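You operate a simulated robot arm through the tools that you are given. There is no shell and no other tool. Be economical: measure what you need, move in short steps, check, and stop when the job is done.

You run a simulated robot arm. Do the job below in one go: nothing can be reset, and whatever is moved stays where it is left.

JOB
Damp the synthetic napkin with two puffs and leave it in the press.
Fine: on the drawer first, blue bottle, then drawer shut and wheel to PRESS.

Only the result counts: the job must be done as asked and must still hold three seconds after the hand-in. Knocking over, shifting, dropping, spilling or breaking anything else fails it. Flat cloth is picked up by pressing the open fingertips on it (5 to 10 N) and closing them slowly along it; thin cloth reads only 2 to 8 mm in the jaws.

ROBOT AND FRAMES
A 7-joint arm with a two-finger parallel gripper, fixed in place. Base frame: the origin is at the foot of the arm, x ahead of it, y to its left, z up; the work surface is at about z = 0. Units: m, rad, N and s.
With the tool pointing down near the work surface it reaches from about 0.24 to 0.62 m from the base axis. Its first joint turns from -1.152 to 1.152 rad. Payload 2.6 kg.
The TCP is the grasp point between the finger pads, 0.03 m short of the fingertips. In the tool frame z runs along the fingers and y along their closing line. The gripper opens to 0.094 m. The fingers are 0.028 m wide and 0.01 m thick; the gripper's body (0.05 by 0.096 m) begins 0.055 m behind the TCP.
Orientation is that of the tool frame in the base frame, as a unit quaternion [x, y, z, w]. With the fingers straight down and closing along the base's y, the tool's x points along the base's -x, its y along +y and its z along -z.

CONTROLS
- The arm moves only by the tool play_rows. Its argument "series" is a list of rows, each a list of 2 entries, a list of its own where there are three numbers: the shift along the tool's x, y, z in units of 25 mm (1.0 is 25 mm), then the turn, a rotation vector about the tool's x, y, z in units of 4 degrees (1.0 is 4 degrees). In form: [[[dx, dy, dz], [ax, ay, az]], ...]. A call has 1 to 12 rows; each row shifts and turns the commanded pose from where the row before left it, along the tool's axes as they then stand. "jaw" is the gripper command, from -1 (shut) to 1 (fully open), values between in proportion, set as the call begins (left out, the last holds). A call with a number of a shift or a turn outside -1 to 1 is refused whole. Rows are played at 5 a second. More than 0.05 m and 0.15 rad between two rows, or a gripper value outside its range, and nothing of the call is played. Where a pose cannot be reached the arm comes as near as it can. A force on the tool above 40 N (or 10 N above the force at the start of the call, whichever is more), or a blocked arm, ends the call early, and 0.2 s more pass. Each finger travels about 0.072 m/s and halts on what it meets, pressing with about 44 N; the grip force reading is that of the motor and also rises with nothing between the fingers. The clock runs only during rows and for 0.2 s after the last one: add rows that do not move to give the fingers time. It gives the time, the measured TCP pose, the force on the tool (base axes), the opening and the grip force at its end, in the units of the frame above (readings bear some noise), with the torque about the TCP (base axes, N m) and any sound that the robot's microphone picked up.
- Cameras (640 x 400 px; columns grow to the right, rows downward): "scene" is fixed at [0.0304, 0.4223, 0.5707]; the picture's right is [-0.83, -0.55, 0.00], its down [-0.28, 0.42, -0.86] and it looks along [0.48, -0.72, -0.50] (base axes); focal length 273 px, centre (320, 200). "wrist" rides on the gripper at [0.076, 0.014, -0.102] in the tool frame; the picture's right is [-0.18, 0.98, 0.00], its down [-0.75, -0.14, -0.64] and it looks along [-0.63, -0.12, 0.77] (tool axes); focal length 243 px, centre (320, 200). There is no depth. A picture from a camera that has moved, and an enlarged one, comes with that camera's place and axes in the base frame and with its lens.
- camera(camera): a new picture of that camera. It takes no simulated time.
- enlarge(camera, box): a new picture of the part [left, top, right, bottom] of that camera's present view, enlarged. It takes no simulated time.
- close_job(): hands the job in; it is judged then, once.

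Work in short steps. Places have to be worked out from the pictures, the camera data and where the tool is seen: move nearer, look again, correct. Check each grasp and each placing, and mend what went wrong. You have 120 turns and 76 pictures in all, those below and enlarged ones among them. Open the gripper and draw the arm clear of the work before you hand the job in, unless the task says otherwise; then end with one line.

The tools are called after ">>>" as name(argument=value, ...) on one line, values as JSON. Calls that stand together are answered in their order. play_rows: Moves the arm, as the interface text tells. Its arguments: {"type":"object","properties":{"series":{"type":"array","items":{"type":"array"}},"jaw":{"type":"number"}},"required":["series"]} The other tools are called the same way: camera (camera) takes a picture; enlarge (camera, box) takes an enlarged picture of a part of a camera's view; close_job () hands the job in.

At the start:

```text
time: 0.0
tcp_pos: [0.2911, 0.053, 0.4452]
ee_rot: [0.0, 1.0, 0.0, 0.001]
contact_force: [0.1, -0.1, 0.8]
ft_torque: [0.01, -0.02, -0.03]
opening: 0.0938
grasp_force: 0.1
```

scene: 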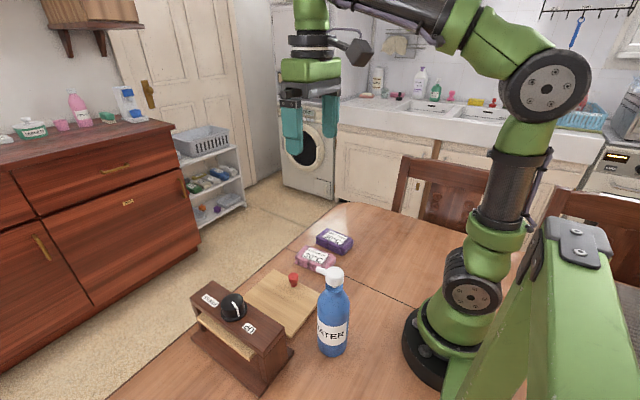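
wrist: 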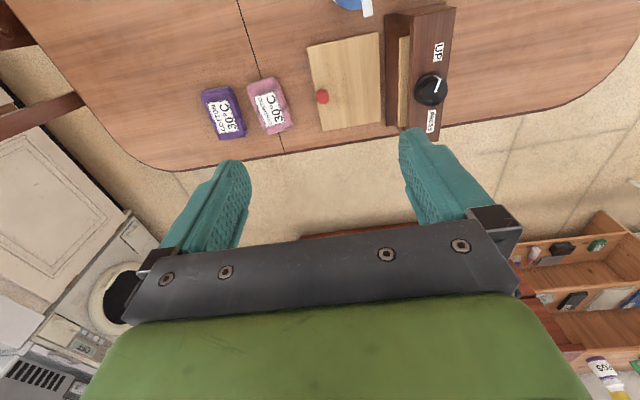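

I see two labelled napkins, a pulled-out drawer board with a red knob, the press with its wheel, and the blue bottle. I'll take enlarged views to read the labels and measure.

>>> enlarge(camera="scene", box=[180, 210, 380, 390])

>>> enlarge(camera="wrist", box=[180, 0, 480, 180])

```text
2.22 times, centred on (280, 300) of scene
camera zoom: at [0.0304, 0.4223, 0.5707], right [-0.83, -0.55, 0.0], down [-0.28, 0.42, -0.86], along [0.48, -0.72, -0.5], focal length 606 px, centre (409, -22)
```

zoom: 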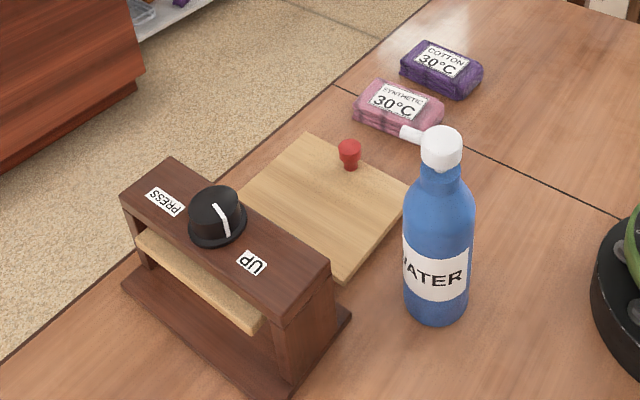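

```text
2.13 times, centred on (330, 90) of wrist
camera zoom: at [0.2157, 0.0664, 0.546], right [0.18, 0.98, 0.0], down [0.75, -0.14, 0.64], along [0.63, -0.12, -0.77], focal length 518 px, centre (299, 435)
```

zoom: 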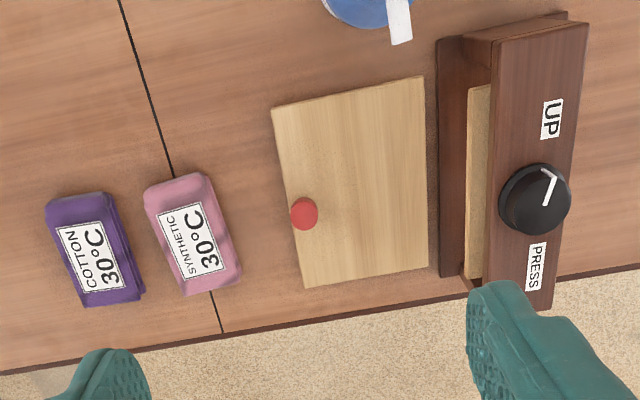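

Estimates: the synthetic napkin (pink) is near (0.373, -0.071), its long side along x. The drawer board spans x 0.28–0.44 and y 0.03–0.16 with its knob near (0.363, 0.043). The wheel is near (0.356, 0.22, 0.15) and the bottle near (0.205, 0.113). I move above the pink napkin.

>>> play_rows(series=[[[-0.33, -0.5, 1], [0, 0, 0]], [[-0.33, -0.5, 1], [0, 0, 0]], [[-0.33, -0.5, 1], [0, 0, 0]], [[-0.33, -0.5, 1], [0, 0, 0]], [[-0.33, -0.5, 1], [0, 0, 0]], [[-0.33, -0.5, 1], [0, 0, 0]], [[-0.33, -0.5, 1], [0, 0, 0]], [[-0.33, -0.5, 1], [0, 0, 0]], [[-0.33, -0.5, 1], [0, 0, 0]], [[-0.33, -0.5, 1], [0, 0, 0]]], jaw=1)

>>> camera(camera="wrist")

>>> camera(camera="scene")

```text
time: 2.2
tcp_pos: [0.37, -0.0708, 0.194]
ee_rot: [0.0, 1.0, 0.0, 0.0]
contact_force: [0.4, -0.3, -0.2]
ft_torque: [-0.02, -0.01, -0.01]
opening: 0.0944
grasp_force: 0.0
```

```text
71 pictures are left
camera wrist: at [0.2947, -0.0573, 0.295], right [0.18, 0.98, 0.0], down [0.75, -0.14, 0.64], along [0.63, -0.12, -0.77], focal length 243 px, centre (320, 200)
```

wrist: 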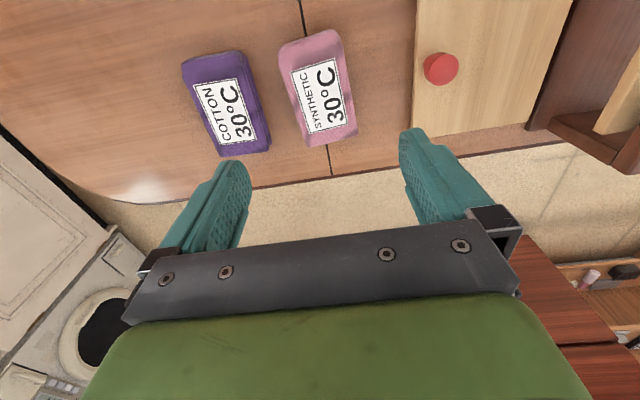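

```text
70 pictures are left
```

scene: 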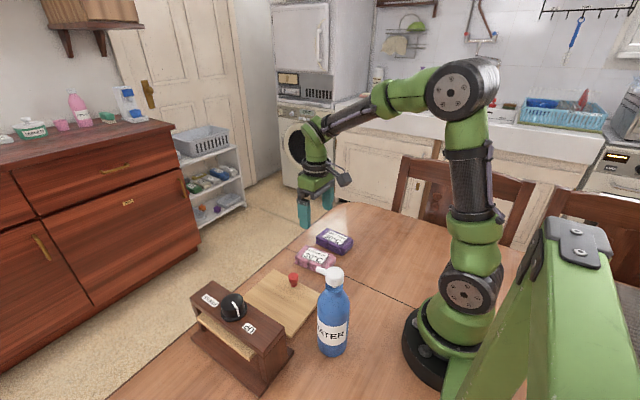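

The napkin is centred near (0.372, -0.072), about 0.055 wide across y, and the jaws straddle it. I go down with the fingertips about 6 mm above the table.

>>> play_rows(series=[[[0, 0, 0.9], [0, 0, 0]], [[0, 0, 0.9], [0, 0, 0]], [[0, 0, 0.9], [0, 0, 0]], [[0, 0, 0.9], [0, 0, 0]], [[0, 0, 0.9], [0, 0, 0]], [[0, 0, 0.9], [0, 0, 0]], [[0, 0, 0.85], [0, 0, 0]]])

>>> camera(camera="wrist")

>>> enlarge(camera="scene", box=[240, 200, 400, 300])

```text
time: 3.8
tcp_pos: [0.3726, -0.0723, 0.0385]
ee_rot: [0.0, 1.0, -0.001, 0.0]
contact_force: [-0.4, 0.9, 0.5]
ft_torque: [-0.04, -0.02, -0.04]
opening: 0.0941
grasp_force: 0.1
```

```text
69 pictures are left
camera wrist: at [0.2973, -0.0585, 0.1389], right [0.18, 0.98, 0.0], down [0.75, -0.14, 0.64], along [0.63, -0.12, -0.77], focal length 243 px, centre (320, 200)
```

wrist: 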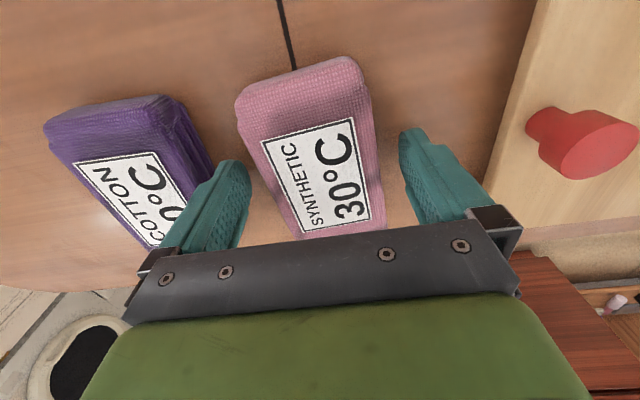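

```text
4.00 times, centred on (320, 250) of scene
camera zoom: at [0.0303, 0.4223, 0.5707], right [-0.83, -0.55, 0.0], down [-0.28, 0.42, -0.86], along [0.48, -0.72, -0.5], focal length 1090 px, centre (320, 0)
```

zoom: 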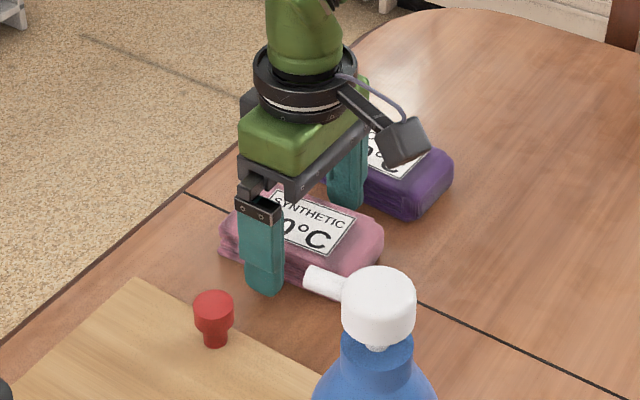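

The fingers straddle the pink napkin with clearance from the purple one. I close the jaws and wait.

>>> play_rows(series=[[[0, 0, 0], [0, 0, 0]], [[0, 0, 0], [0, 0, 0]], [[0, 0, 0], [0, 0, 0]], [[0, 0, 0], [0, 0, 0]], [[0, 0, 0], [0, 0, 0]]], jaw=-0.2)

```text
time: 5.0
tcp_pos: [0.3719, -0.073, 0.038]
ee_rot: [0.0, 1.0, 0.0, 0.001]
contact_force: [0.3, -0.6, 0.4]
ft_torque: [-0.02, 0.02, 0.0]
opening: 0.0654
grasp_force: 43.7
```

Gripped at 65 mm. I lift it, then carry it over the drawer, keeping it clear of the knob.

>>> play_rows(series=[[[0, 0, -1], [0, 0, 0]], [[0, 0, -1], [0, 0, 0]], [[0, 0, -1], [0, 0, 0]], [[0, 0, -1], [0, 0, 0]], [[0.07, 0.9, 0], [0, 0, 0]], [[0.07, 0.9, 0], [0, 0, 0]], [[0.07, 0.9, 0], [0, 0, 0]], [[0.07, 0.9, 0], [0, 0, 0]], [[0.07, 0.9, 0], [0, 0, 0]], [[0.07, 0.9, 0], [0, 0, 0]], [[0.07, 0.9, 0], [0, 0, 0]], [[0, 0.9, 0], [0, 0, 0]]])

>>> camera(camera="wrist")

>>> enlarge(camera="scene", box=[180, 190, 380, 390])

```text
time: 7.6
tcp_pos: [0.3593, 0.1072, 0.1405]
ee_rot: [0.001, 1.0, 0.0, 0.0]
contact_force: [-0.4, 0.1, -0.2]
ft_torque: [0.01, -0.01, 0.0]
opening: 0.0646
grasp_force: 44.3
```

```text
67 pictures are left
camera wrist: at [0.2842, 0.1215, 0.2406], right [0.18, 0.98, 0.0], down [0.75, -0.14, 0.64], along [0.63, -0.12, -0.77], focal length 243 px, centre (320, 200)
```

wrist: 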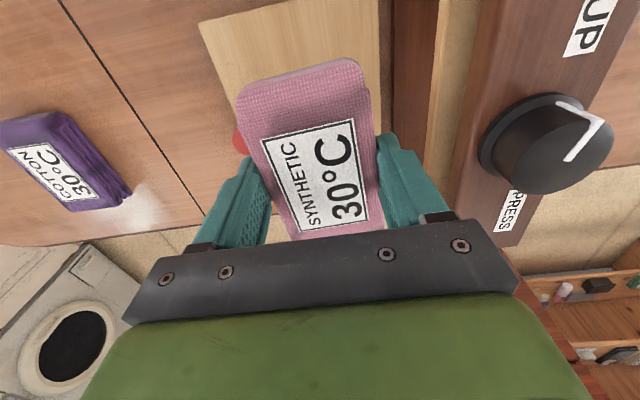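

```text
2.00 times, centred on (280, 290) of scene
camera zoom: at [0.0304, 0.4223, 0.5707], right [-0.83, -0.55, 0.0], down [-0.28, 0.42, -0.86], along [0.48, -0.72, -0.5], focal length 545 px, centre (400, 20)
```

zoom: 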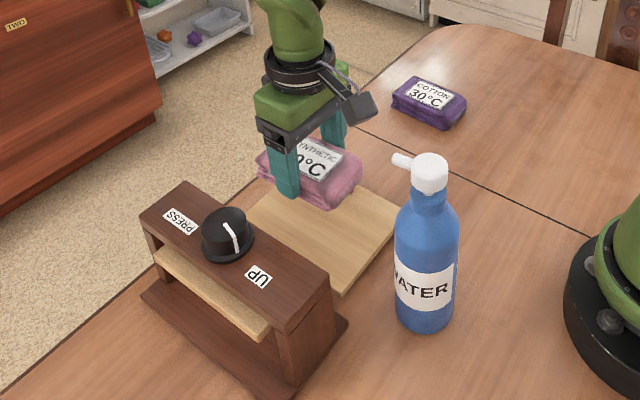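

Positioned at (0.359, 0.107). I lower toward the drawer board.

>>> play_rows(series=[[[0, 0, 0.8], [0, 0, 0]], [[0, 0, 0.8], [0, 0, 0]], [[0, 0, 0.8], [0, 0, 0]], [[0, 0, 0.2], [0, 0, 0]]])

>>> enlarge(camera="scene", box=[180, 190, 380, 390])

```text
time: 8.6
tcp_pos: [0.3588, 0.1091, 0.0728]
ee_rot: [0.0, 1.0, 0.0, 0.0]
contact_force: [1.4, 0.2, -0.9]
ft_torque: [0.02, -0.02, 0.03]
opening: 0.0645
grasp_force: 44.1
```

```text
2.00 times, centred on (280, 290) of scene
camera zoom: at [0.0304, 0.4223, 0.5707], right [-0.83, -0.55, 0.0], down [-0.28, 0.42, -0.86], along [0.48, -0.72, -0.5], focal length 545 px, centre (400, 20)
```

zoom: 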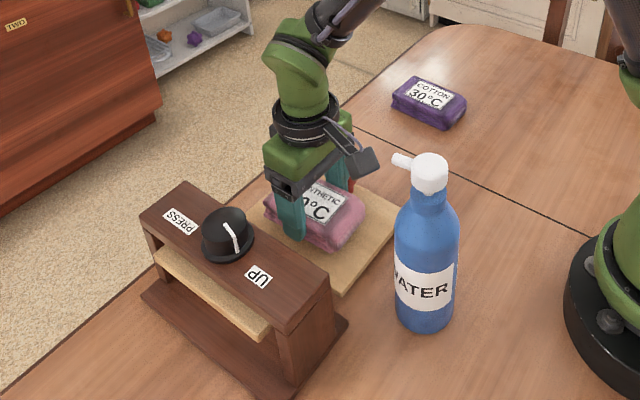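

No contact yet; I lower in 2.5 mm steps.

>>> play_rows(series=[[[0, 0, 0.1], [0, 0, 0]], [[0, 0, 0.1], [0, 0, 0]], [[0, 0, 0.1], [0, 0, 0]], [[0, 0, 0], [0, 0, 0]]])

```text
time: 9.6
tcp_pos: [0.3601, 0.1081, 0.067]
ee_rot: [-0.001, 1.0, 0.0, 0.0]
contact_force: [0.2, 0.4, -1.0]
ft_torque: [0.0, -0.01, 0.04]
opening: 0.0643
grasp_force: 44.0
```

>>> play_rows(series=[[[0, 0, 0.1], [0, 0, 0]], [[0, 0, 0.1], [0, 0, 0]], [[0, 0, 0], [0, 0, 0]]])

>>> enlarge(camera="scene", box=[220, 240, 340, 350])

```text
time: 10.4
tcp_pos: [0.3603, 0.1078, 0.0606]
ee_rot: [0.001, 1.0, 0.0, 0.0]
contact_force: [-0.2, 0.3, 0.3]
ft_torque: [0.02, -0.02, 0.01]
opening: 0.0643
grasp_force: 43.6
```

```text
3.64 times, centred on (280, 295) of scene
camera zoom: at [0.0304, 0.4223, 0.5707], right [-0.83, -0.55, 0.0], down [-0.28, 0.42, -0.86], along [0.48, -0.72, -0.5], focal length 991 px, centre (466, -146)
```

zoom: 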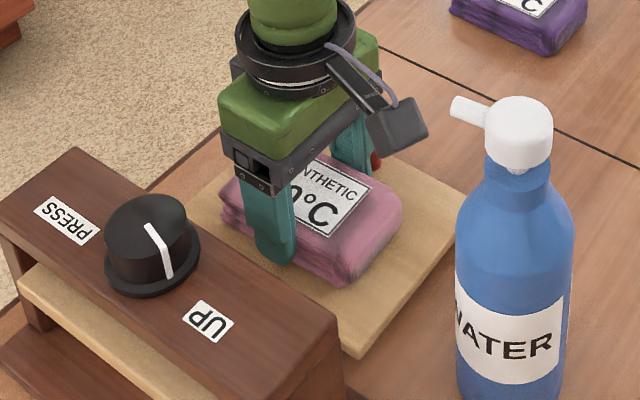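

Still no contact, with a small gap visible; I lower further.

>>> play_rows(series=[[[0, 0, 0.1], [0, 0, 0]], [[0, 0, 0.1], [0, 0, 0]], [[0, 0, 0], [0, 0, 0]]])

```text
time: 11.2
tcp_pos: [0.3608, 0.1068, 0.0566]
ee_rot: [-0.001, 1.0, 0.0, 0.0]
contact_force: [-7.8, -0.5, 22.2]
ft_torque: [0.67, -0.04, 0.37]
opening: 0.0643
grasp_force: 43.8
```

Contact is made, so the drawer top is near z = 0.019. I ease up slightly and open the jaws only part-way to clear the knob, then rise.

>>> play_rows(series=[[[0, 0, -0.06], [0, 0, 0]], [[0, 0, 0], [0, 0, 0]], [[0, 0, 0], [0, 0, 0]]], jaw=0.62)

>>> play_rows(series=[[[0, 0, -0.3], [0, 0, 0]], [[0, 0, -0.6], [0, 0, 0]], [[0, 0, -1], [0, 0, 0]], [[0, 0, -1], [0, 0, 0]], [[0, 0, -1], [0, 0, 0]], [[0, 0, -1], [0, 0, 0]], [[0, 0, -1], [0, 0, 0]], [[0, 0, -1], [0, 0, 0]]])

>>> camera(camera="wrist")

>>> enlarge(camera="scene", box=[180, 230, 380, 390])

```text
time: 12.0
tcp_pos: [0.3605, 0.1073, 0.0578]
ee_rot: [0.0, 1.0, 0.0, 0.0]
contact_force: [0.4, -0.8, -0.3]
ft_torque: [-0.01, 0.01, 0.02]
opening: 0.0757
grasp_force: 0.2
```

```text
time: 13.8
tcp_pos: [0.3596, 0.1083, 0.2319]
ee_rot: [0.0, 1.0, 0.0, 0.0]
contact_force: [0.5, 0.2, -0.3]
ft_torque: [0.0, -0.01, 0.0]
opening: 0.0761
grasp_force: 0.0
```

```text
63 pictures are left
camera wrist: at [0.2853, 0.1216, 0.3319], right [0.18, 0.98, 0.0], down [0.75, -0.14, 0.64], along [0.63, -0.12, -0.77], focal length 243 px, centre (320, 200)
```

wrist: 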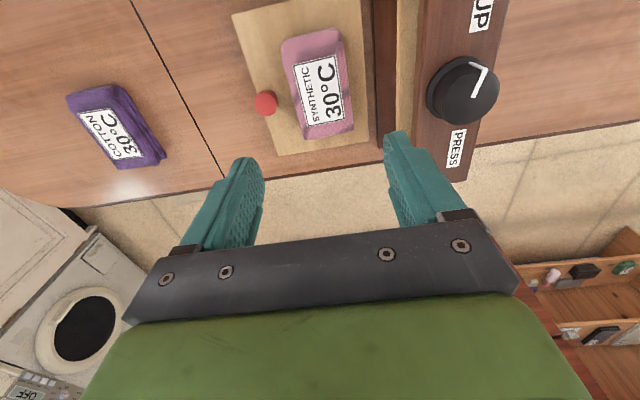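

```text
2.50 times, centred on (280, 310) of scene
camera zoom: at [0.0304, 0.4223, 0.5707], right [-0.83, -0.55, 0.0], down [-0.28, 0.42, -0.86], along [0.48, -0.72, -0.5], focal length 682 px, centre (420, -75)
```

zoom: 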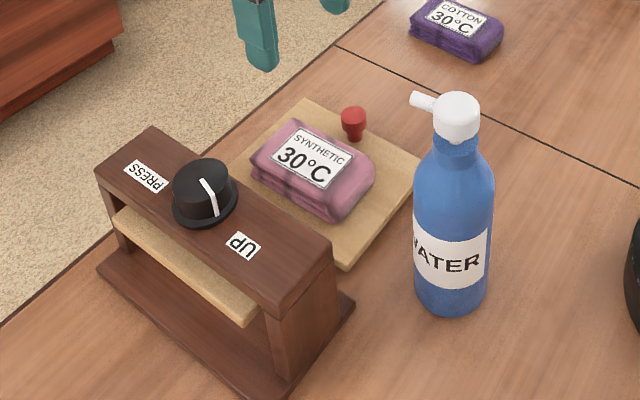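

The napkin is on the drawer. Now I look closely at the bottle's head to see how it's worked.

>>> enlarge(camera="scene", box=[300, 255, 370, 310])

>>> enlarge(camera="scene", box=[290, 260, 370, 365])

```text
7.27 times, centred on (335, 282) of scene
camera zoom: at [0.0304, 0.4223, 0.5707], right [-0.83, -0.55, 0.0], down [-0.28, 0.42, -0.86], along [0.48, -0.72, -0.5], focal length 1983 px, centre (211, -400)
```

zoom: 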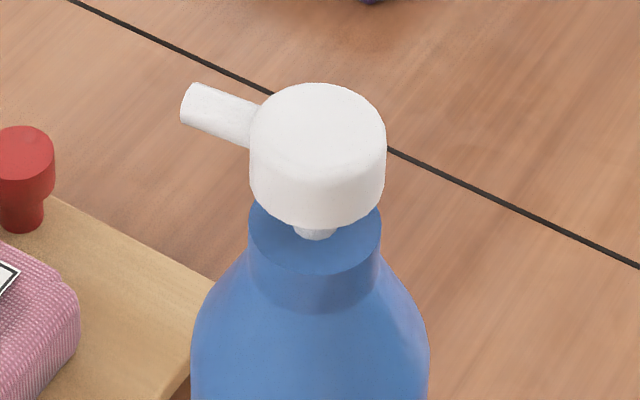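

```text
3.81 times, centred on (330, 312) of scene
camera zoom: at [0.0304, 0.4223, 0.5707], right [-0.83, -0.55, 0.0], down [-0.28, 0.42, -0.86], along [0.48, -0.72, -0.5], focal length 1038 px, centre (282, -229)
```

zoom: 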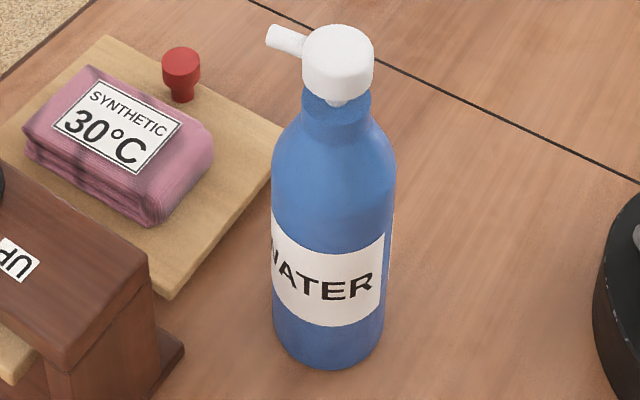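

The white head is a pump cap on a short stem: pressing it down should spray out of the spout. I need to know the spout's heading accurately, so I rise and look from above.

>>> play_rows(series=[[[0.5, 0, -0.9], [0, 0, 0]], [[0.5, 0, -0.9], [0, 0, 0]], [[0.5, 0, -0.9], [0, 0, 0]], [[0.5, 0, -0.9], [0, 0, 0]], [[0.5, 0, -0.9], [0, 0, 0]], [[0.5, 0, -0.9], [0, 0, 0]], [[0.5, 0, -0.9], [0, 0, 0]], [[0.5, 0, -0.9], [0, 0, 0]], [[0.5, 0, -0.9], [0, 0, 0]]])

>>> camera(camera="wrist")

```text
time: 15.8
tcp_pos: [0.2495, 0.1047, 0.4319]
ee_rot: [-0.001, 1.0, 0.0, 0.0]
contact_force: [0.2, -0.3, 0.0]
ft_torque: [0.0, -0.01, 0.01]
opening: 0.0761
grasp_force: 0.0
```

```text
59 pictures are left
camera wrist: at [0.1735, 0.1178, 0.5338], right [0.18, 0.98, 0.0], down [0.75, -0.14, 0.64], along [0.63, -0.12, -0.77], focal length 243 px, centre (320, 200)
```

wrist: 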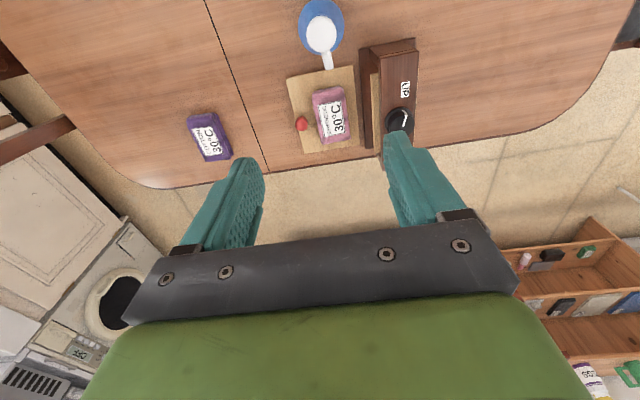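

>>> enlarge(camera="wrist", box=[270, 0, 430, 160])

```text
2.50 times, centred on (350, 80) of wrist
camera zoom: at [0.1735, 0.1178, 0.5338], right [0.18, 0.98, 0.0], down [0.75, -0.14, 0.64], along [0.63, -0.12, -0.77], focal length 606 px, centre (245, 500)
```

zoom: 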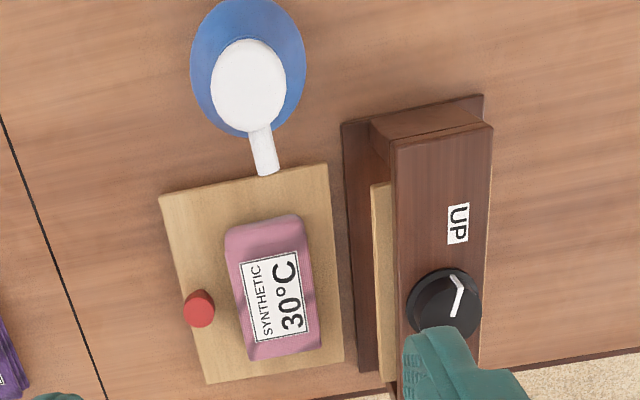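

The cap is near (0.2015, 0.116), its top at about z 0.227. The spout heads about 2.6° left of +x, so its line crosses the napkin near y ≈ 0.12, within the napkin. I shut the jaws and go to just above the cap.

>>> play_rows(series=[[[0.24, 0.055, 0.6], [0, 0, 0]], [[0.24, 0.055, 0.8], [0, 0, 0]], [[0.24, 0.055, 0.8], [0, 0, 0]], [[0.24, 0.055, 0.8], [0, 0, 0]], [[0.24, 0.055, 0.8], [0, 0, 0]], [[0.24, 0.055, 0.8], [0, 0, 0]], [[0.24, 0.055, 0.8], [0, 0, 0]], [[0.24, 0.055, 0.5], [0, 0, 0]], [[0, 0, 0], [0, 0, 0]]], jaw=-1)

>>> camera(camera="wrist")

>>> enlarge(camera="scene", box=[270, 200, 400, 320])

```text
time: 17.8
tcp_pos: [0.202, 0.1175, 0.2852]
ee_rot: [0.0, 1.0, 0.0, 0.001]
contact_force: [1.6, 0.1, -0.6]
ft_torque: [0.02, 0.0, 0.0]
opening: 0.0003
grasp_force: 33.0
```

```text
57 pictures are left
camera wrist: at [0.1263, 0.1307, 0.3871], right [0.18, 0.98, 0.0], down [0.75, -0.14, 0.64], along [0.63, -0.12, -0.77], focal length 243 px, centre (320, 200)
```

wrist: 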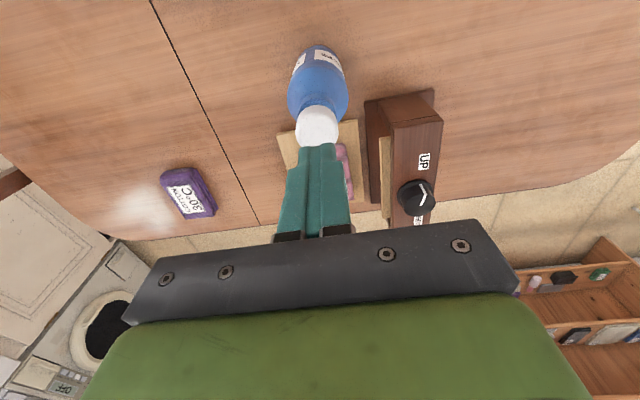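

```text
3.33 times, centred on (335, 260) of scene
camera zoom: at [0.0303, 0.4223, 0.5707], right [-0.83, -0.55, 0.0], down [-0.28, 0.42, -0.86], along [0.48, -0.72, -0.5], focal length 909 px, centre (270, 0)
```

zoom: 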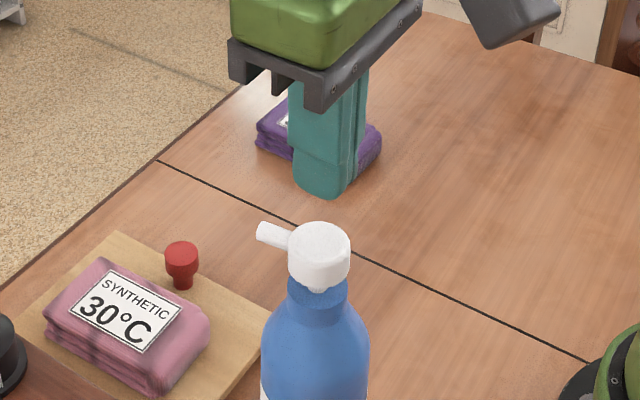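

The fingertips are over the cap in both views; the cap top seems nearer z 0.221. I nudge 3 mm toward -x and come down close.

>>> play_rows(series=[[[0.1, 0, 0.4], [0, 0, 0]], [[0, 0, 0.4], [0, 0, 0]], [[0, 0, 0.2], [0, 0, 0]], [[0, 0, 0], [0, 0, 0]]])

>>> enlarge(camera="scene", box=[290, 220, 390, 310])

>>> enlarge(camera="wrist", box=[250, 30, 410, 200])

```text
time: 18.8
tcp_pos: [0.1974, 0.1189, 0.2606]
ee_rot: [0.0, 1.0, 0.0, 0.0]
contact_force: [0.1, 1.1, 0.2]
ft_torque: [0.01, -0.02, 0.0]
opening: 0.0
grasp_force: 33.0
```

```text
4.44 times, centred on (340, 265) of scene
camera zoom: at [0.0304, 0.4223, 0.5707], right [-0.83, -0.55, 0.0], down [-0.28, 0.42, -0.86], along [0.48, -0.72, -0.5], focal length 1212 px, centre (231, -89)
```

zoom: 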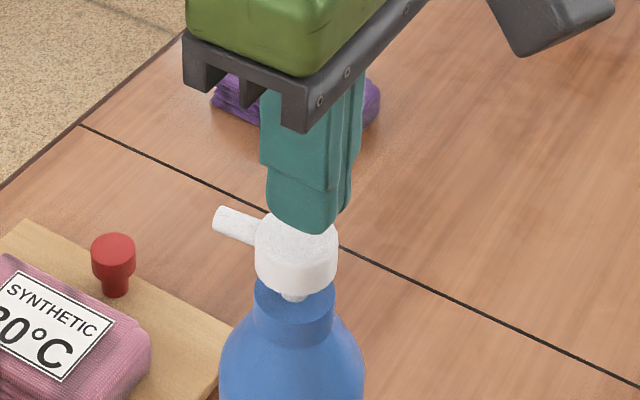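

```text
2.35 times, centred on (330, 115) of wrist
camera zoom: at [0.1228, 0.1325, 0.3618], right [0.18, 0.98, 0.0], down [0.75, -0.14, 0.64], along [0.63, -0.12, -0.77], focal length 571 px, centre (296, 400)
```

zoom: 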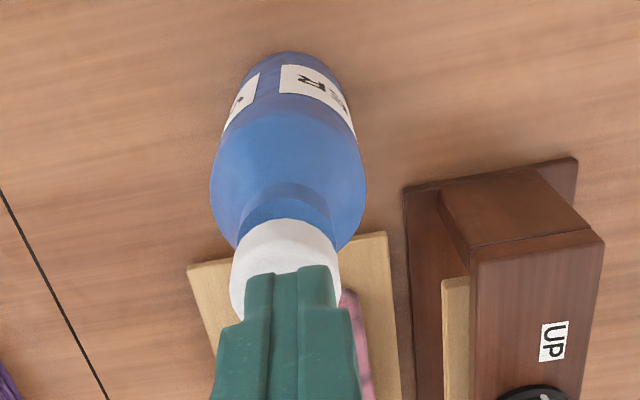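

The tip is about 4 mm too far toward -x and about 2 mm too far toward +y. I correct that and descend in 2 mm steps.

>>> play_rows(series=[[[-0.16, -0.08, 0], [0, 0, 0]], [[0, 0, 0.08], [0, 0, 0]], [[0, 0, 0.08], [0, 0, 0]], [[0, 0, 0], [0, 0, 0]]])

```text
time: 19.8
tcp_pos: [0.2014, 0.1168, 0.2569]
ee_rot: [0.0, 1.0, 0.0, 0.001]
contact_force: [0.9, -0.3, 0.9]
ft_torque: [-0.05, 0.04, 0.01]
opening: 0.0
grasp_force: 32.4
```

>>> play_rows(series=[[[0, 0, 0.08], [0, 0, 0]], [[0, 0, 0.08], [0, 0, 0]], [[0, 0, 0], [0, 0, 0]]])

```text
time: 20.6
tcp_pos: [0.2015, 0.117, 0.2532]
ee_rot: [0.0, 1.0, 0.0, 0.0]
contact_force: [0.7, 0.5, 0.7]
ft_torque: [0.0, -0.01, 0.02]
opening: 0.0
grasp_force: 32.9
```

No contact yet at tip z 0.223; I continue.

>>> play_rows(series=[[[0, 0, 0.08], [0, 0, 0]], [[0, 0, 0.08], [0, 0, 0]], [[0, 0, 0], [0, 0, 0]]])

>>> enlarge(camera="scene", box=[290, 220, 390, 310])

```text
time: 21.4
tcp_pos: [0.2006, 0.1159, 0.2488]
ee_rot: [-0.001, 1.0, 0.001, 0.001]
contact_force: [0.4, 0.2, 0.4]
ft_torque: [0.0, 0.01, 0.0]
opening: 0.0001
grasp_force: 33.1
```

```text
4.44 times, centred on (340, 265) of scene
camera zoom: at [0.0304, 0.4223, 0.5707], right [-0.83, -0.55, 0.0], down [-0.28, 0.42, -0.86], along [0.48, -0.72, -0.5], focal length 1212 px, centre (231, -89)
```

zoom: 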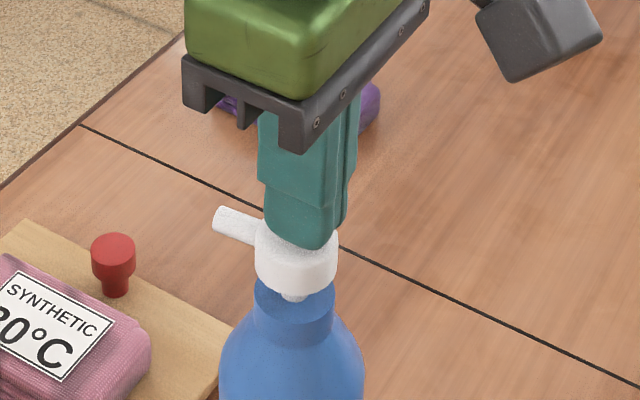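

Nearly touching. I continue down gently.

>>> play_rows(series=[[[0, 0, 0.08], [0, 0, 0]], [[0, 0, 0.08], [0, 0, 0]]])

```text
time: 22.0
tcp_pos: [0.2009, 0.1159, 0.2443]
ee_rot: [-0.001, 1.0, 0.0, -0.001]
contact_force: [0.5, -0.1, -0.6]
ft_torque: [-0.02, -0.01, 0.01]
opening: 0.0
grasp_force: 32.7
```

>>> play_rows(series=[[[0, 0, 0.08], [0, 0, 0]], [[0, 0, 0.08], [0, 0, 0]]])

>>> enlarge(camera="scene", box=[310, 245, 360, 290])

```text
time: 22.6
tcp_pos: [0.2018, 0.1161, 0.2409]
ee_rot: [-0.001, 1.0, 0.0, 0.0]
contact_force: [-0.3, -0.2, 2.3]
ft_torque: [-0.01, 0.02, -0.03]
opening: 0.0
grasp_force: 33.0
```

```text
8.89 times, centred on (335, 268) of scene
camera zoom: at [0.0303, 0.4223, 0.5707], right [-0.83, -0.55, 0.0], down [-0.28, 0.42, -0.86], along [0.48, -0.72, -0.5], focal length 2423 px, centre (187, -400)
```

zoom: 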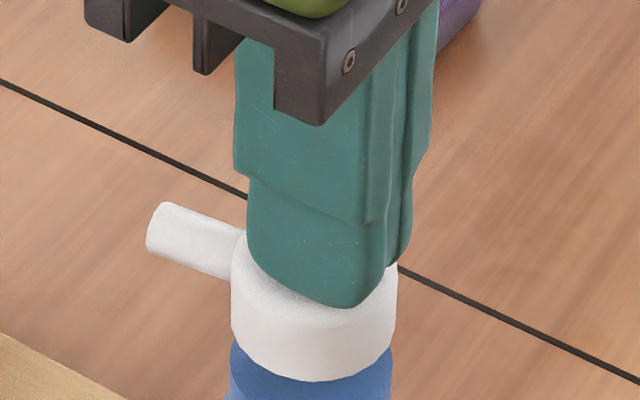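

First touch (2.3 N), with the cap top near z 0.212 and the tip well seated on it. I press on in small steps.

>>> play_rows(series=[[[0, 0, 0.08], [0, 0, 0]], [[0, 0, 0], [0, 0, 0]]])

```text
time: 23.2
tcp_pos: [0.2, 0.1165, 0.2376]
ee_rot: [0.001, 1.0, 0.001, 0.0]
contact_force: [-0.9, -0.5, 2.5]
ft_torque: [-0.01, 0.03, 0.02]
opening: 0.0
grasp_force: 33.0
```

>>> play_rows(series=[[[0, 0, 0.08], [0, 0, 0]], [[0, 0, 0.04], [0, 0, 0]]])

>>> enlarge(camera="scene", box=[240, 240, 360, 340])

```text
time: 23.8
tcp_pos: [0.2018, 0.1168, 0.236]
ee_rot: [0.0, 1.0, 0.0, 0.0]
contact_force: [-0.3, -0.5, 2.8]
ft_torque: [0.0, -0.01, 0.01]
opening: 0.0001
grasp_force: 33.4
```

```text
4.00 times, centred on (300, 290) of scene
camera zoom: at [0.0303, 0.4223, 0.5707], right [-0.83, -0.55, 0.0], down [-0.28, 0.42, -0.86], along [0.48, -0.72, -0.5], focal length 1090 px, centre (400, -160)
```

zoom: 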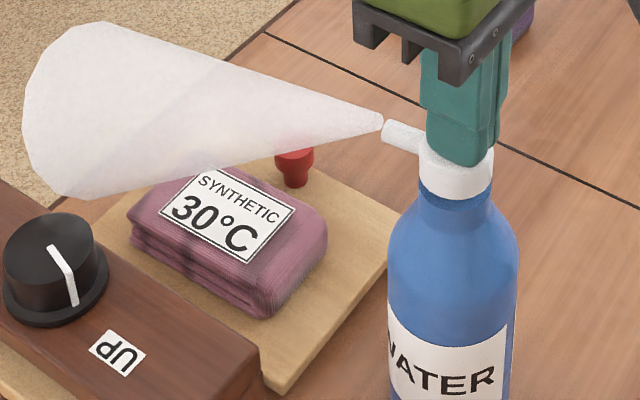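

A puff came out: a visible cone travelling horizontally, seemingly above the napkin. I release the cap and compare the napkin for damp marks.

>>> play_rows(series=[[[0, 0, -0.4], [0, 0, 0]], [[0, 0, -0.4], [0, 0, 0]], [[0, 0, -0.4], [0, 0, 0]], [[0, 0, 0], [0, 0, 0]]])

>>> enlarge(camera="scene", box=[240, 240, 360, 340])

>>> camera(camera="wrist")

```text
time: 24.8
tcp_pos: [0.2018, 0.1164, 0.2655]
ee_rot: [-0.001, 1.0, -0.001, 0.001]
contact_force: [-0.1, -0.4, -0.3]
ft_torque: [-0.01, 0.01, 0.0]
opening: 0.0
grasp_force: 32.9
```

```text
4.00 times, centred on (300, 290) of scene
camera zoom: at [0.0303, 0.4223, 0.5707], right [-0.83, -0.55, 0.0], down [-0.28, 0.42, -0.86], along [0.48, -0.72, -0.5], focal length 1090 px, centre (400, -160)
```

zoom: 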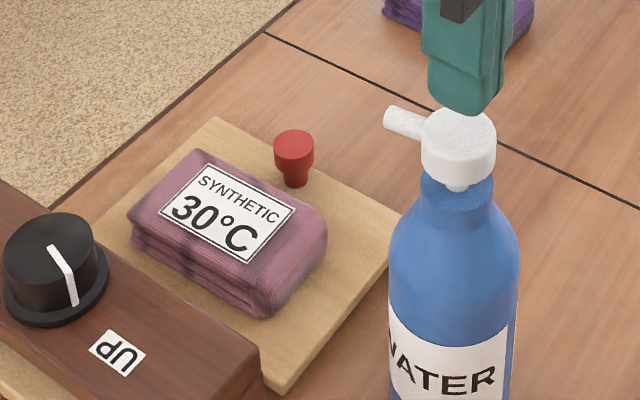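

```text
49 pictures are left
camera wrist: at [0.1263, 0.1299, 0.366], right [0.18, 0.98, 0.0], down [0.75, -0.14, 0.64], along [0.63, -0.12, -0.77], focal length 243 px, centre (320, 200)
```

wrist: 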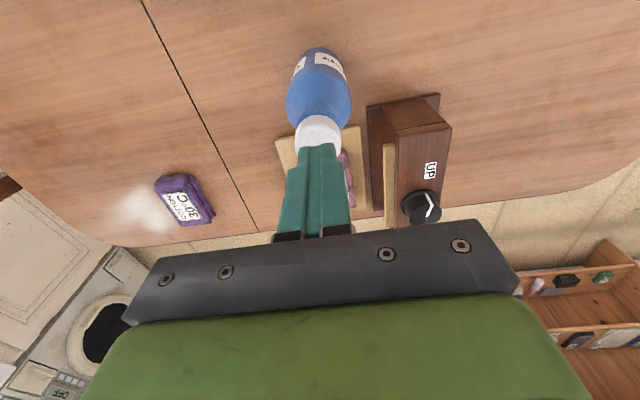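

The napkin is visibly darker (mauve rather than bright pink) than before, so the puff damped it. I give the second puff the same way, one clean press to the same depth.

>>> play_rows(series=[[[0, 0, 0.4], [0, 0, 0]], [[0, 0, 0.4], [0, 0, 0]], [[0, 0, 0.2], [0, 0, 0]], [[0, 0, 0.12], [0, 0, 0]], [[0, 0, 0.06], [0, 0, 0]], [[0, 0, 0.02], [0, 0, 0]]])

>>> enlarge(camera="scene", box=[240, 240, 360, 340])

```text
time: 26.2
tcp_pos: [0.2018, 0.1174, 0.2349]
ee_rot: [0.001, 1.0, 0.0, 0.0]
contact_force: [1.1, 0.8, 3.6]
ft_torque: [0.02, 0.02, 0.0]
opening: 0.0003
grasp_force: 32.8
```

```text
4.00 times, centred on (300, 290) of scene
camera zoom: at [0.0303, 0.4223, 0.5707], right [-0.83, -0.55, 0.0], down [-0.28, 0.42, -0.86], along [0.48, -0.72, -0.5], focal length 1090 px, centre (400, -160)
```

zoom: 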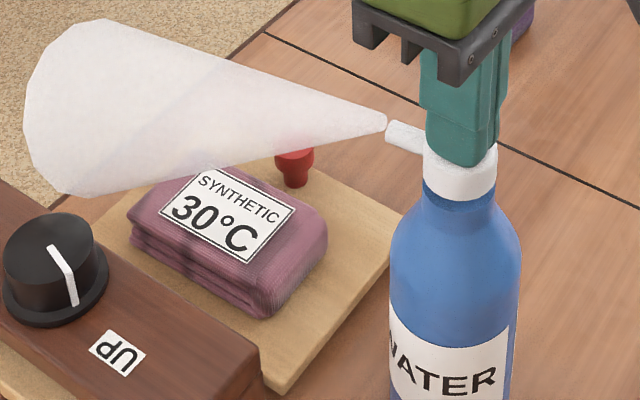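

Second puff fired. I rise straight off the cap and check that the bottle and napkin are as expected.

>>> play_rows(series=[[[0, 0, -0.4], [0, 0, 0]], [[0, 0, -0.8], [0, 0, 0]], [[0, 0, -0.8], [0, 0, 0]], [[0, 0, -0.8], [0, 0, 0]], [[0, 0, -0.8], [0, 0, 0]], [[-0.5, -0.5, 0], [0, 0, 1]], [[-0.5, -0.5, 0], [0, 0, 1]], [[-0.5, -0.5, 0], [0, 0, 1]], [[-0.5, -0.5, 0], [0, 0, 1]]])

>>> enlarge(camera="scene", box=[180, 240, 360, 390])

```text
time: 28.2
tcp_pos: [0.2465, 0.0649, 0.3241]
ee_rot: [0.14, 0.99, 0.0, 0.001]
contact_force: [-0.5, -0.4, -0.6]
ft_torque: [-0.01, -0.03, 0.0]
opening: 0.0
grasp_force: 32.9
```

```text
2.67 times, centred on (270, 315) of scene
camera zoom: at [0.0303, 0.4223, 0.5707], right [-0.83, -0.55, 0.0], down [-0.28, 0.42, -0.86], along [0.48, -0.72, -0.5], focal length 727 px, centre (453, -107)
```

zoom: 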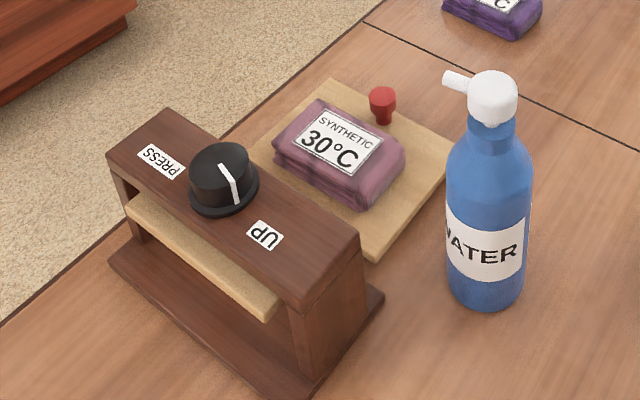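

The napkin is clearly damp and nothing else has moved. For pushing the drawer in I want the camera side away from the press and the narrow body side facing it, so I turn the tool to -90°.

>>> play_rows(series=[[[0, 0, 0], [0, 0, -1]], [[0, 0, 0], [0, 0, -1]], [[0, 0, 0], [0, 0, -1]], [[0, 0, 0], [0, 0, -1]], [[-0.8, -0.8, 0], [0, 0, -1]], [[-0.8, -0.8, 0], [0, 0, -1]], [[-0.8, -0.8, 0], [0, 0, -1]], [[-0.8, -0.8, 0], [0, 0, -1]], [[0, 0, 0], [0, 0, -1]], [[0, 0, 0], [0, 0, -1]], [[0, 0, 0], [0, 0, -1]], [[0, 0, 0], [0, 0, -1]]])

>>> play_rows(series=[[[0, 0, 0], [0, 0, -1]], [[0, 0, 0], [0, 0, -1]], [[0, 0, 0], [0, 0, -1]], [[0, 0, 0], [0, 0, -1]], [[0, 0, 0], [0, 0, -1]], [[0, 0, 0], [0, 0, -1]], [[0, 0, 0], [0, 0, -1]], [[0, 0, 0], [0, 0, -1]], [[0, 0, 0], [0, 0, -1]], [[0, 0, 0], [0, 0, -1]], [[0, 0, 0], [0, 0, -1]], [[0, 0, 0], [0, 0, -1]]])

```text
time: 30.8
tcp_pos: [0.3334, -0.0096, 0.3253]
ee_rot: [-0.277, 0.961, 0.0, 0.001]
contact_force: [-1.0, 0.5, -0.2]
ft_torque: [0.0, 0.0, 0.0]
opening: 0.0003
grasp_force: 32.7
```

```text
time: 33.4
tcp_pos: [0.3331, -0.009, 0.3254]
ee_rot: [-0.644, 0.765, -0.001, 0.0]
contact_force: [0.4, 0.4, -0.8]
ft_torque: [-0.01, 0.01, 0.0]
opening: 0.0
grasp_force: 33.0
```

Finishing the turn (camera toward -y), shifting to x ≈ 0.362 and dropping to z ≈ 0.15, then looking.

>>> play_rows(series=[[[0, 0, 0], [0, 0, -1]], [[0, 0, 0], [0, 0, -1]], [[0, 0, 0], [0, 0, -0.45]], [[0.2, -0.6, 1], [0, 0, 0]], [[0.2, -0.56, 1], [0, 0, 0]], [[0, 0, 1], [0, 0, 0]], [[0, 0, 1], [0, 0, 0]], [[0, 0, 1], [0, 0, 0]], [[0, 0, 1], [0, 0, 0]], [[0, 0, 1], [0, 0, 0]]])

>>> camera(camera="wrist")

```text
time: 35.6
tcp_pos: [0.3612, -0.0192, 0.1488]
ee_rot: [-0.706, 0.709, 0.001, -0.001]
contact_force: [0.2, 0.2, -0.4]
ft_torque: [0.02, -0.01, 0.02]
opening: 0.0002
grasp_force: 32.7
```

```text
46 pictures are left
camera wrist: at [0.347, -0.096, 0.2494], right [-0.98, 0.19, 0.0], down [0.14, 0.75, 0.64], along [0.12, 0.63, -0.77], focal length 243 px, centre (320, 200)
```

wrist: 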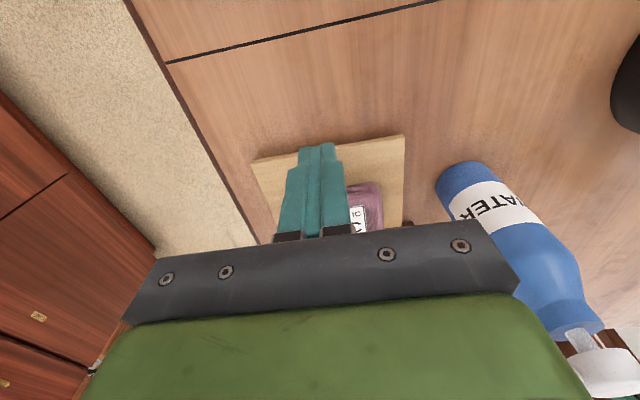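

The drawer's front edge is at y ≈ 0.024 and centred at x ≈ 0.365. I lower in front of it to push at the knob's height.

>>> play_rows(series=[[[0, 0, 0.9], [0, 0, 0]], [[0, 0, 0.9], [0, 0, 0]], [[0, 0, 0.9], [0, 0, 0]], [[0, 0, 0.9], [0, 0, 0]], [[-0.6, 0, 0], [0, 0, 0]], [[0, 0, 0], [0, 0, 0]]])

>>> enlarge(camera="scene", box=[180, 220, 380, 390])

```text
time: 37.0
tcp_pos: [0.3615, -0.0044, 0.059]
ee_rot: [-0.705, 0.709, 0.0, 0.001]
contact_force: [0.6, -1.0, -0.2]
ft_torque: [-0.01, 0.0, 0.02]
opening: 0.0
grasp_force: 32.5
```

```text
2.35 times, centred on (280, 305) of scene
camera zoom: at [0.0304, 0.4223, 0.5707], right [-0.83, -0.55, 0.0], down [-0.28, 0.42, -0.86], along [0.48, -0.72, -0.5], focal length 641 px, centre (414, -47)
```

zoom: 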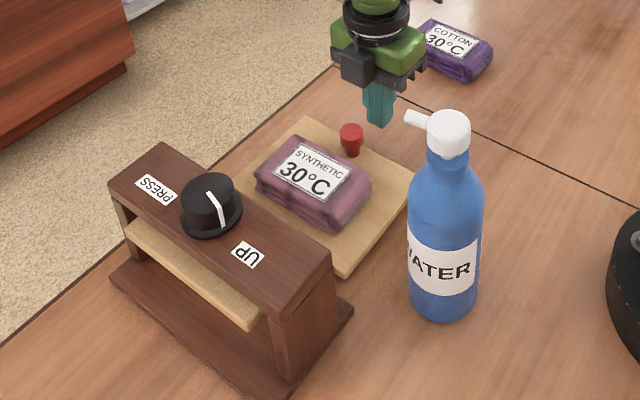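

Aligned with the knob. I push +y in 10 mm steps, watching the force.

>>> play_rows(series=[[[-0.4, 0, 0], [0, 0, 0]], [[-0.4, 0, 0], [0, 0, 0]], [[-0.4, 0, 0], [0, 0, 0]], [[-0.4, 0, 0], [0, 0, 0]], [[-0.4, 0, 0], [0, 0, 0]], [[-0.4, 0, 0], [0, 0, 0]], [[0, 0, 0], [0, 0, 0]]])

>>> enlarge(camera="scene", box=[180, 220, 380, 390])

```text
time: 38.6
tcp_pos: [0.3624, 0.0568, 0.0609]
ee_rot: [-0.706, 0.708, -0.001, 0.0]
contact_force: [0.1, 0.2, -0.3]
ft_torque: [0.01, -0.01, 0.02]
opening: 0.0
grasp_force: 32.6
```

```text
2.35 times, centred on (280, 305) of scene
camera zoom: at [0.0303, 0.4223, 0.5707], right [-0.83, -0.55, 0.0], down [-0.28, 0.42, -0.86], along [0.48, -0.72, -0.5], focal length 641 px, centre (414, -47)
```

zoom: 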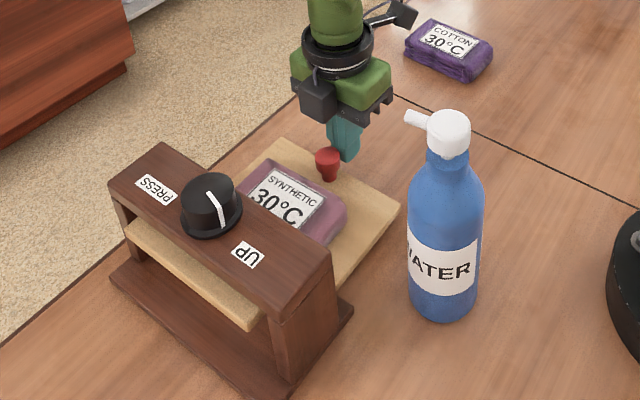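

The drawer slides in smoothly with the napkin. I continue.

>>> play_rows(series=[[[-0.4, 0, 0], [0, 0, 0]], [[-0.4, 0, 0], [0, 0, 0]], [[-0.4, 0, 0], [0, 0, 0]], [[-0.4, 0, 0], [0, 0, 0]], [[0, 0, 0], [0, 0, 0]]])

>>> enlarge(camera="scene", box=[180, 220, 380, 390])

```text
time: 39.8
tcp_pos: [0.3625, 0.0972, 0.0596]
ee_rot: [-0.707, 0.708, 0.001, 0.0]
contact_force: [0.0, 0.2, -0.7]
ft_torque: [-0.02, -0.03, 0.01]
opening: 0.0
grasp_force: 33.0
```

```text
2.35 times, centred on (280, 305) of scene
camera zoom: at [0.0303, 0.4223, 0.5707], right [-0.83, -0.55, 0.0], down [-0.28, 0.42, -0.86], along [0.48, -0.72, -0.5], focal length 641 px, centre (414, -47)
```

zoom: 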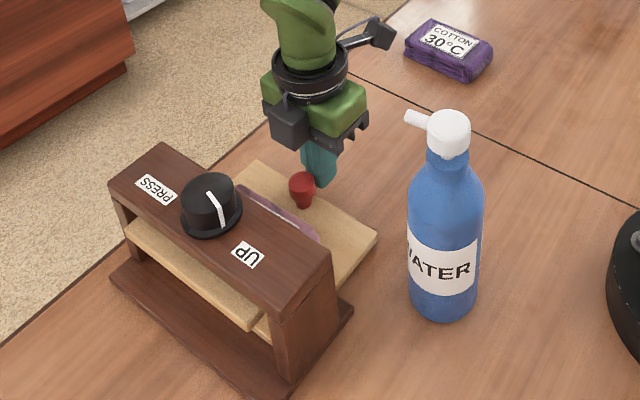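

Still free sliding. I push further with smaller steps, watching the clearance to the beam.

>>> play_rows(series=[[[-0.3, 0, 0], [0, 0, 0]], [[-0.3, 0, 0], [0, 0, 0]], [[-0.2, 0, 0], [0, 0, 0]], [[0, 0, 0], [0, 0, 0]]])

>>> enlarge(camera="scene", box=[200, 240, 340, 360])

```text
time: 40.8
tcp_pos: [0.3625, 0.1163, 0.0608]
ee_rot: [-0.706, 0.708, 0.0, 0.0]
contact_force: [-0.1, -0.3, -0.1]
ft_torque: [-0.04, 0.04, 0.02]
opening: 0.0
grasp_force: 32.8
```

```text
3.33 times, centred on (270, 300) of scene
camera zoom: at [0.0303, 0.4223, 0.5707], right [-0.83, -0.55, 0.0], down [-0.28, 0.42, -0.86], along [0.48, -0.72, -0.5], focal length 909 px, centre (487, -133)
```

zoom: 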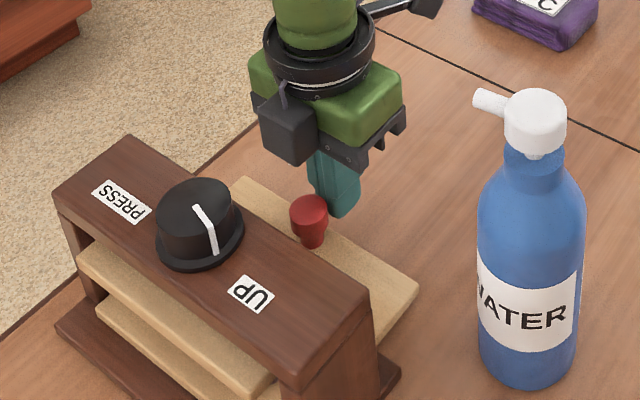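

Clearance remains. I push on in 5 mm steps to find the end stop.

>>> play_rows(series=[[[-0.2, 0, 0], [0, 0, 0]], [[-0.2, 0, 0], [0, 0, 0]], [[0, 0, 0], [0, 0, 0]]])

>>> enlarge(camera="scene", box=[200, 240, 340, 360])

```text
time: 41.6
tcp_pos: [0.3629, 0.1254, 0.062]
ee_rot: [-0.707, 0.707, 0.001, 0.0]
contact_force: [-0.6, -0.3, -0.6]
ft_torque: [-0.02, -0.01, 0.02]
opening: 0.0
grasp_force: 32.7
```

```text
3.33 times, centred on (270, 300) of scene
camera zoom: at [0.0303, 0.4223, 0.5707], right [-0.83, -0.55, 0.0], down [-0.28, 0.42, -0.86], along [0.48, -0.72, -0.5], focal length 909 px, centre (487, -133)
```

zoom: 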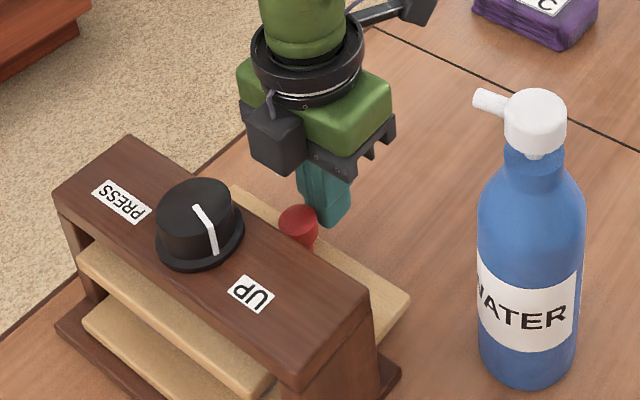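

No stop yet; another 10 mm.

>>> play_rows(series=[[[-0.2, 0, 0], [0, 0, 0]], [[-0.2, 0, 0], [0, 0, 0]], [[0, 0, 0], [0, 0, 0]]])

>>> enlarge(camera="scene", box=[200, 240, 340, 360])

```text
time: 42.4
tcp_pos: [0.3637, 0.137, 0.06]
ee_rot: [-0.706, 0.708, 0.0, -0.001]
contact_force: [-1.5, -5.7, 1.1]
ft_torque: [-0.04, 0.02, 0.06]
opening: 0.0001
grasp_force: 32.9
```

```text
3.33 times, centred on (270, 300) of scene
camera zoom: at [0.0303, 0.4223, 0.5707], right [-0.83, -0.55, 0.0], down [-0.28, 0.42, -0.86], along [0.48, -0.72, -0.5], focal length 909 px, centre (487, -133)
```

zoom: 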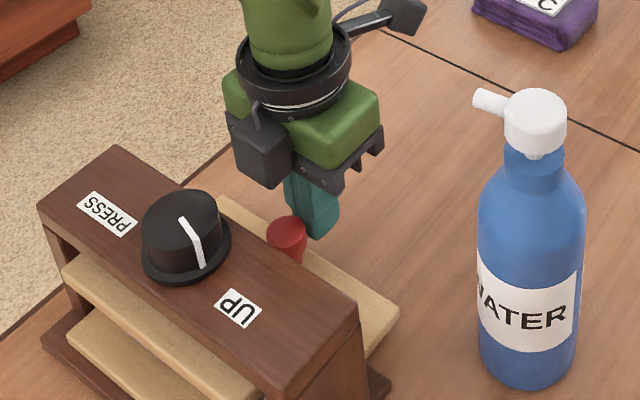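

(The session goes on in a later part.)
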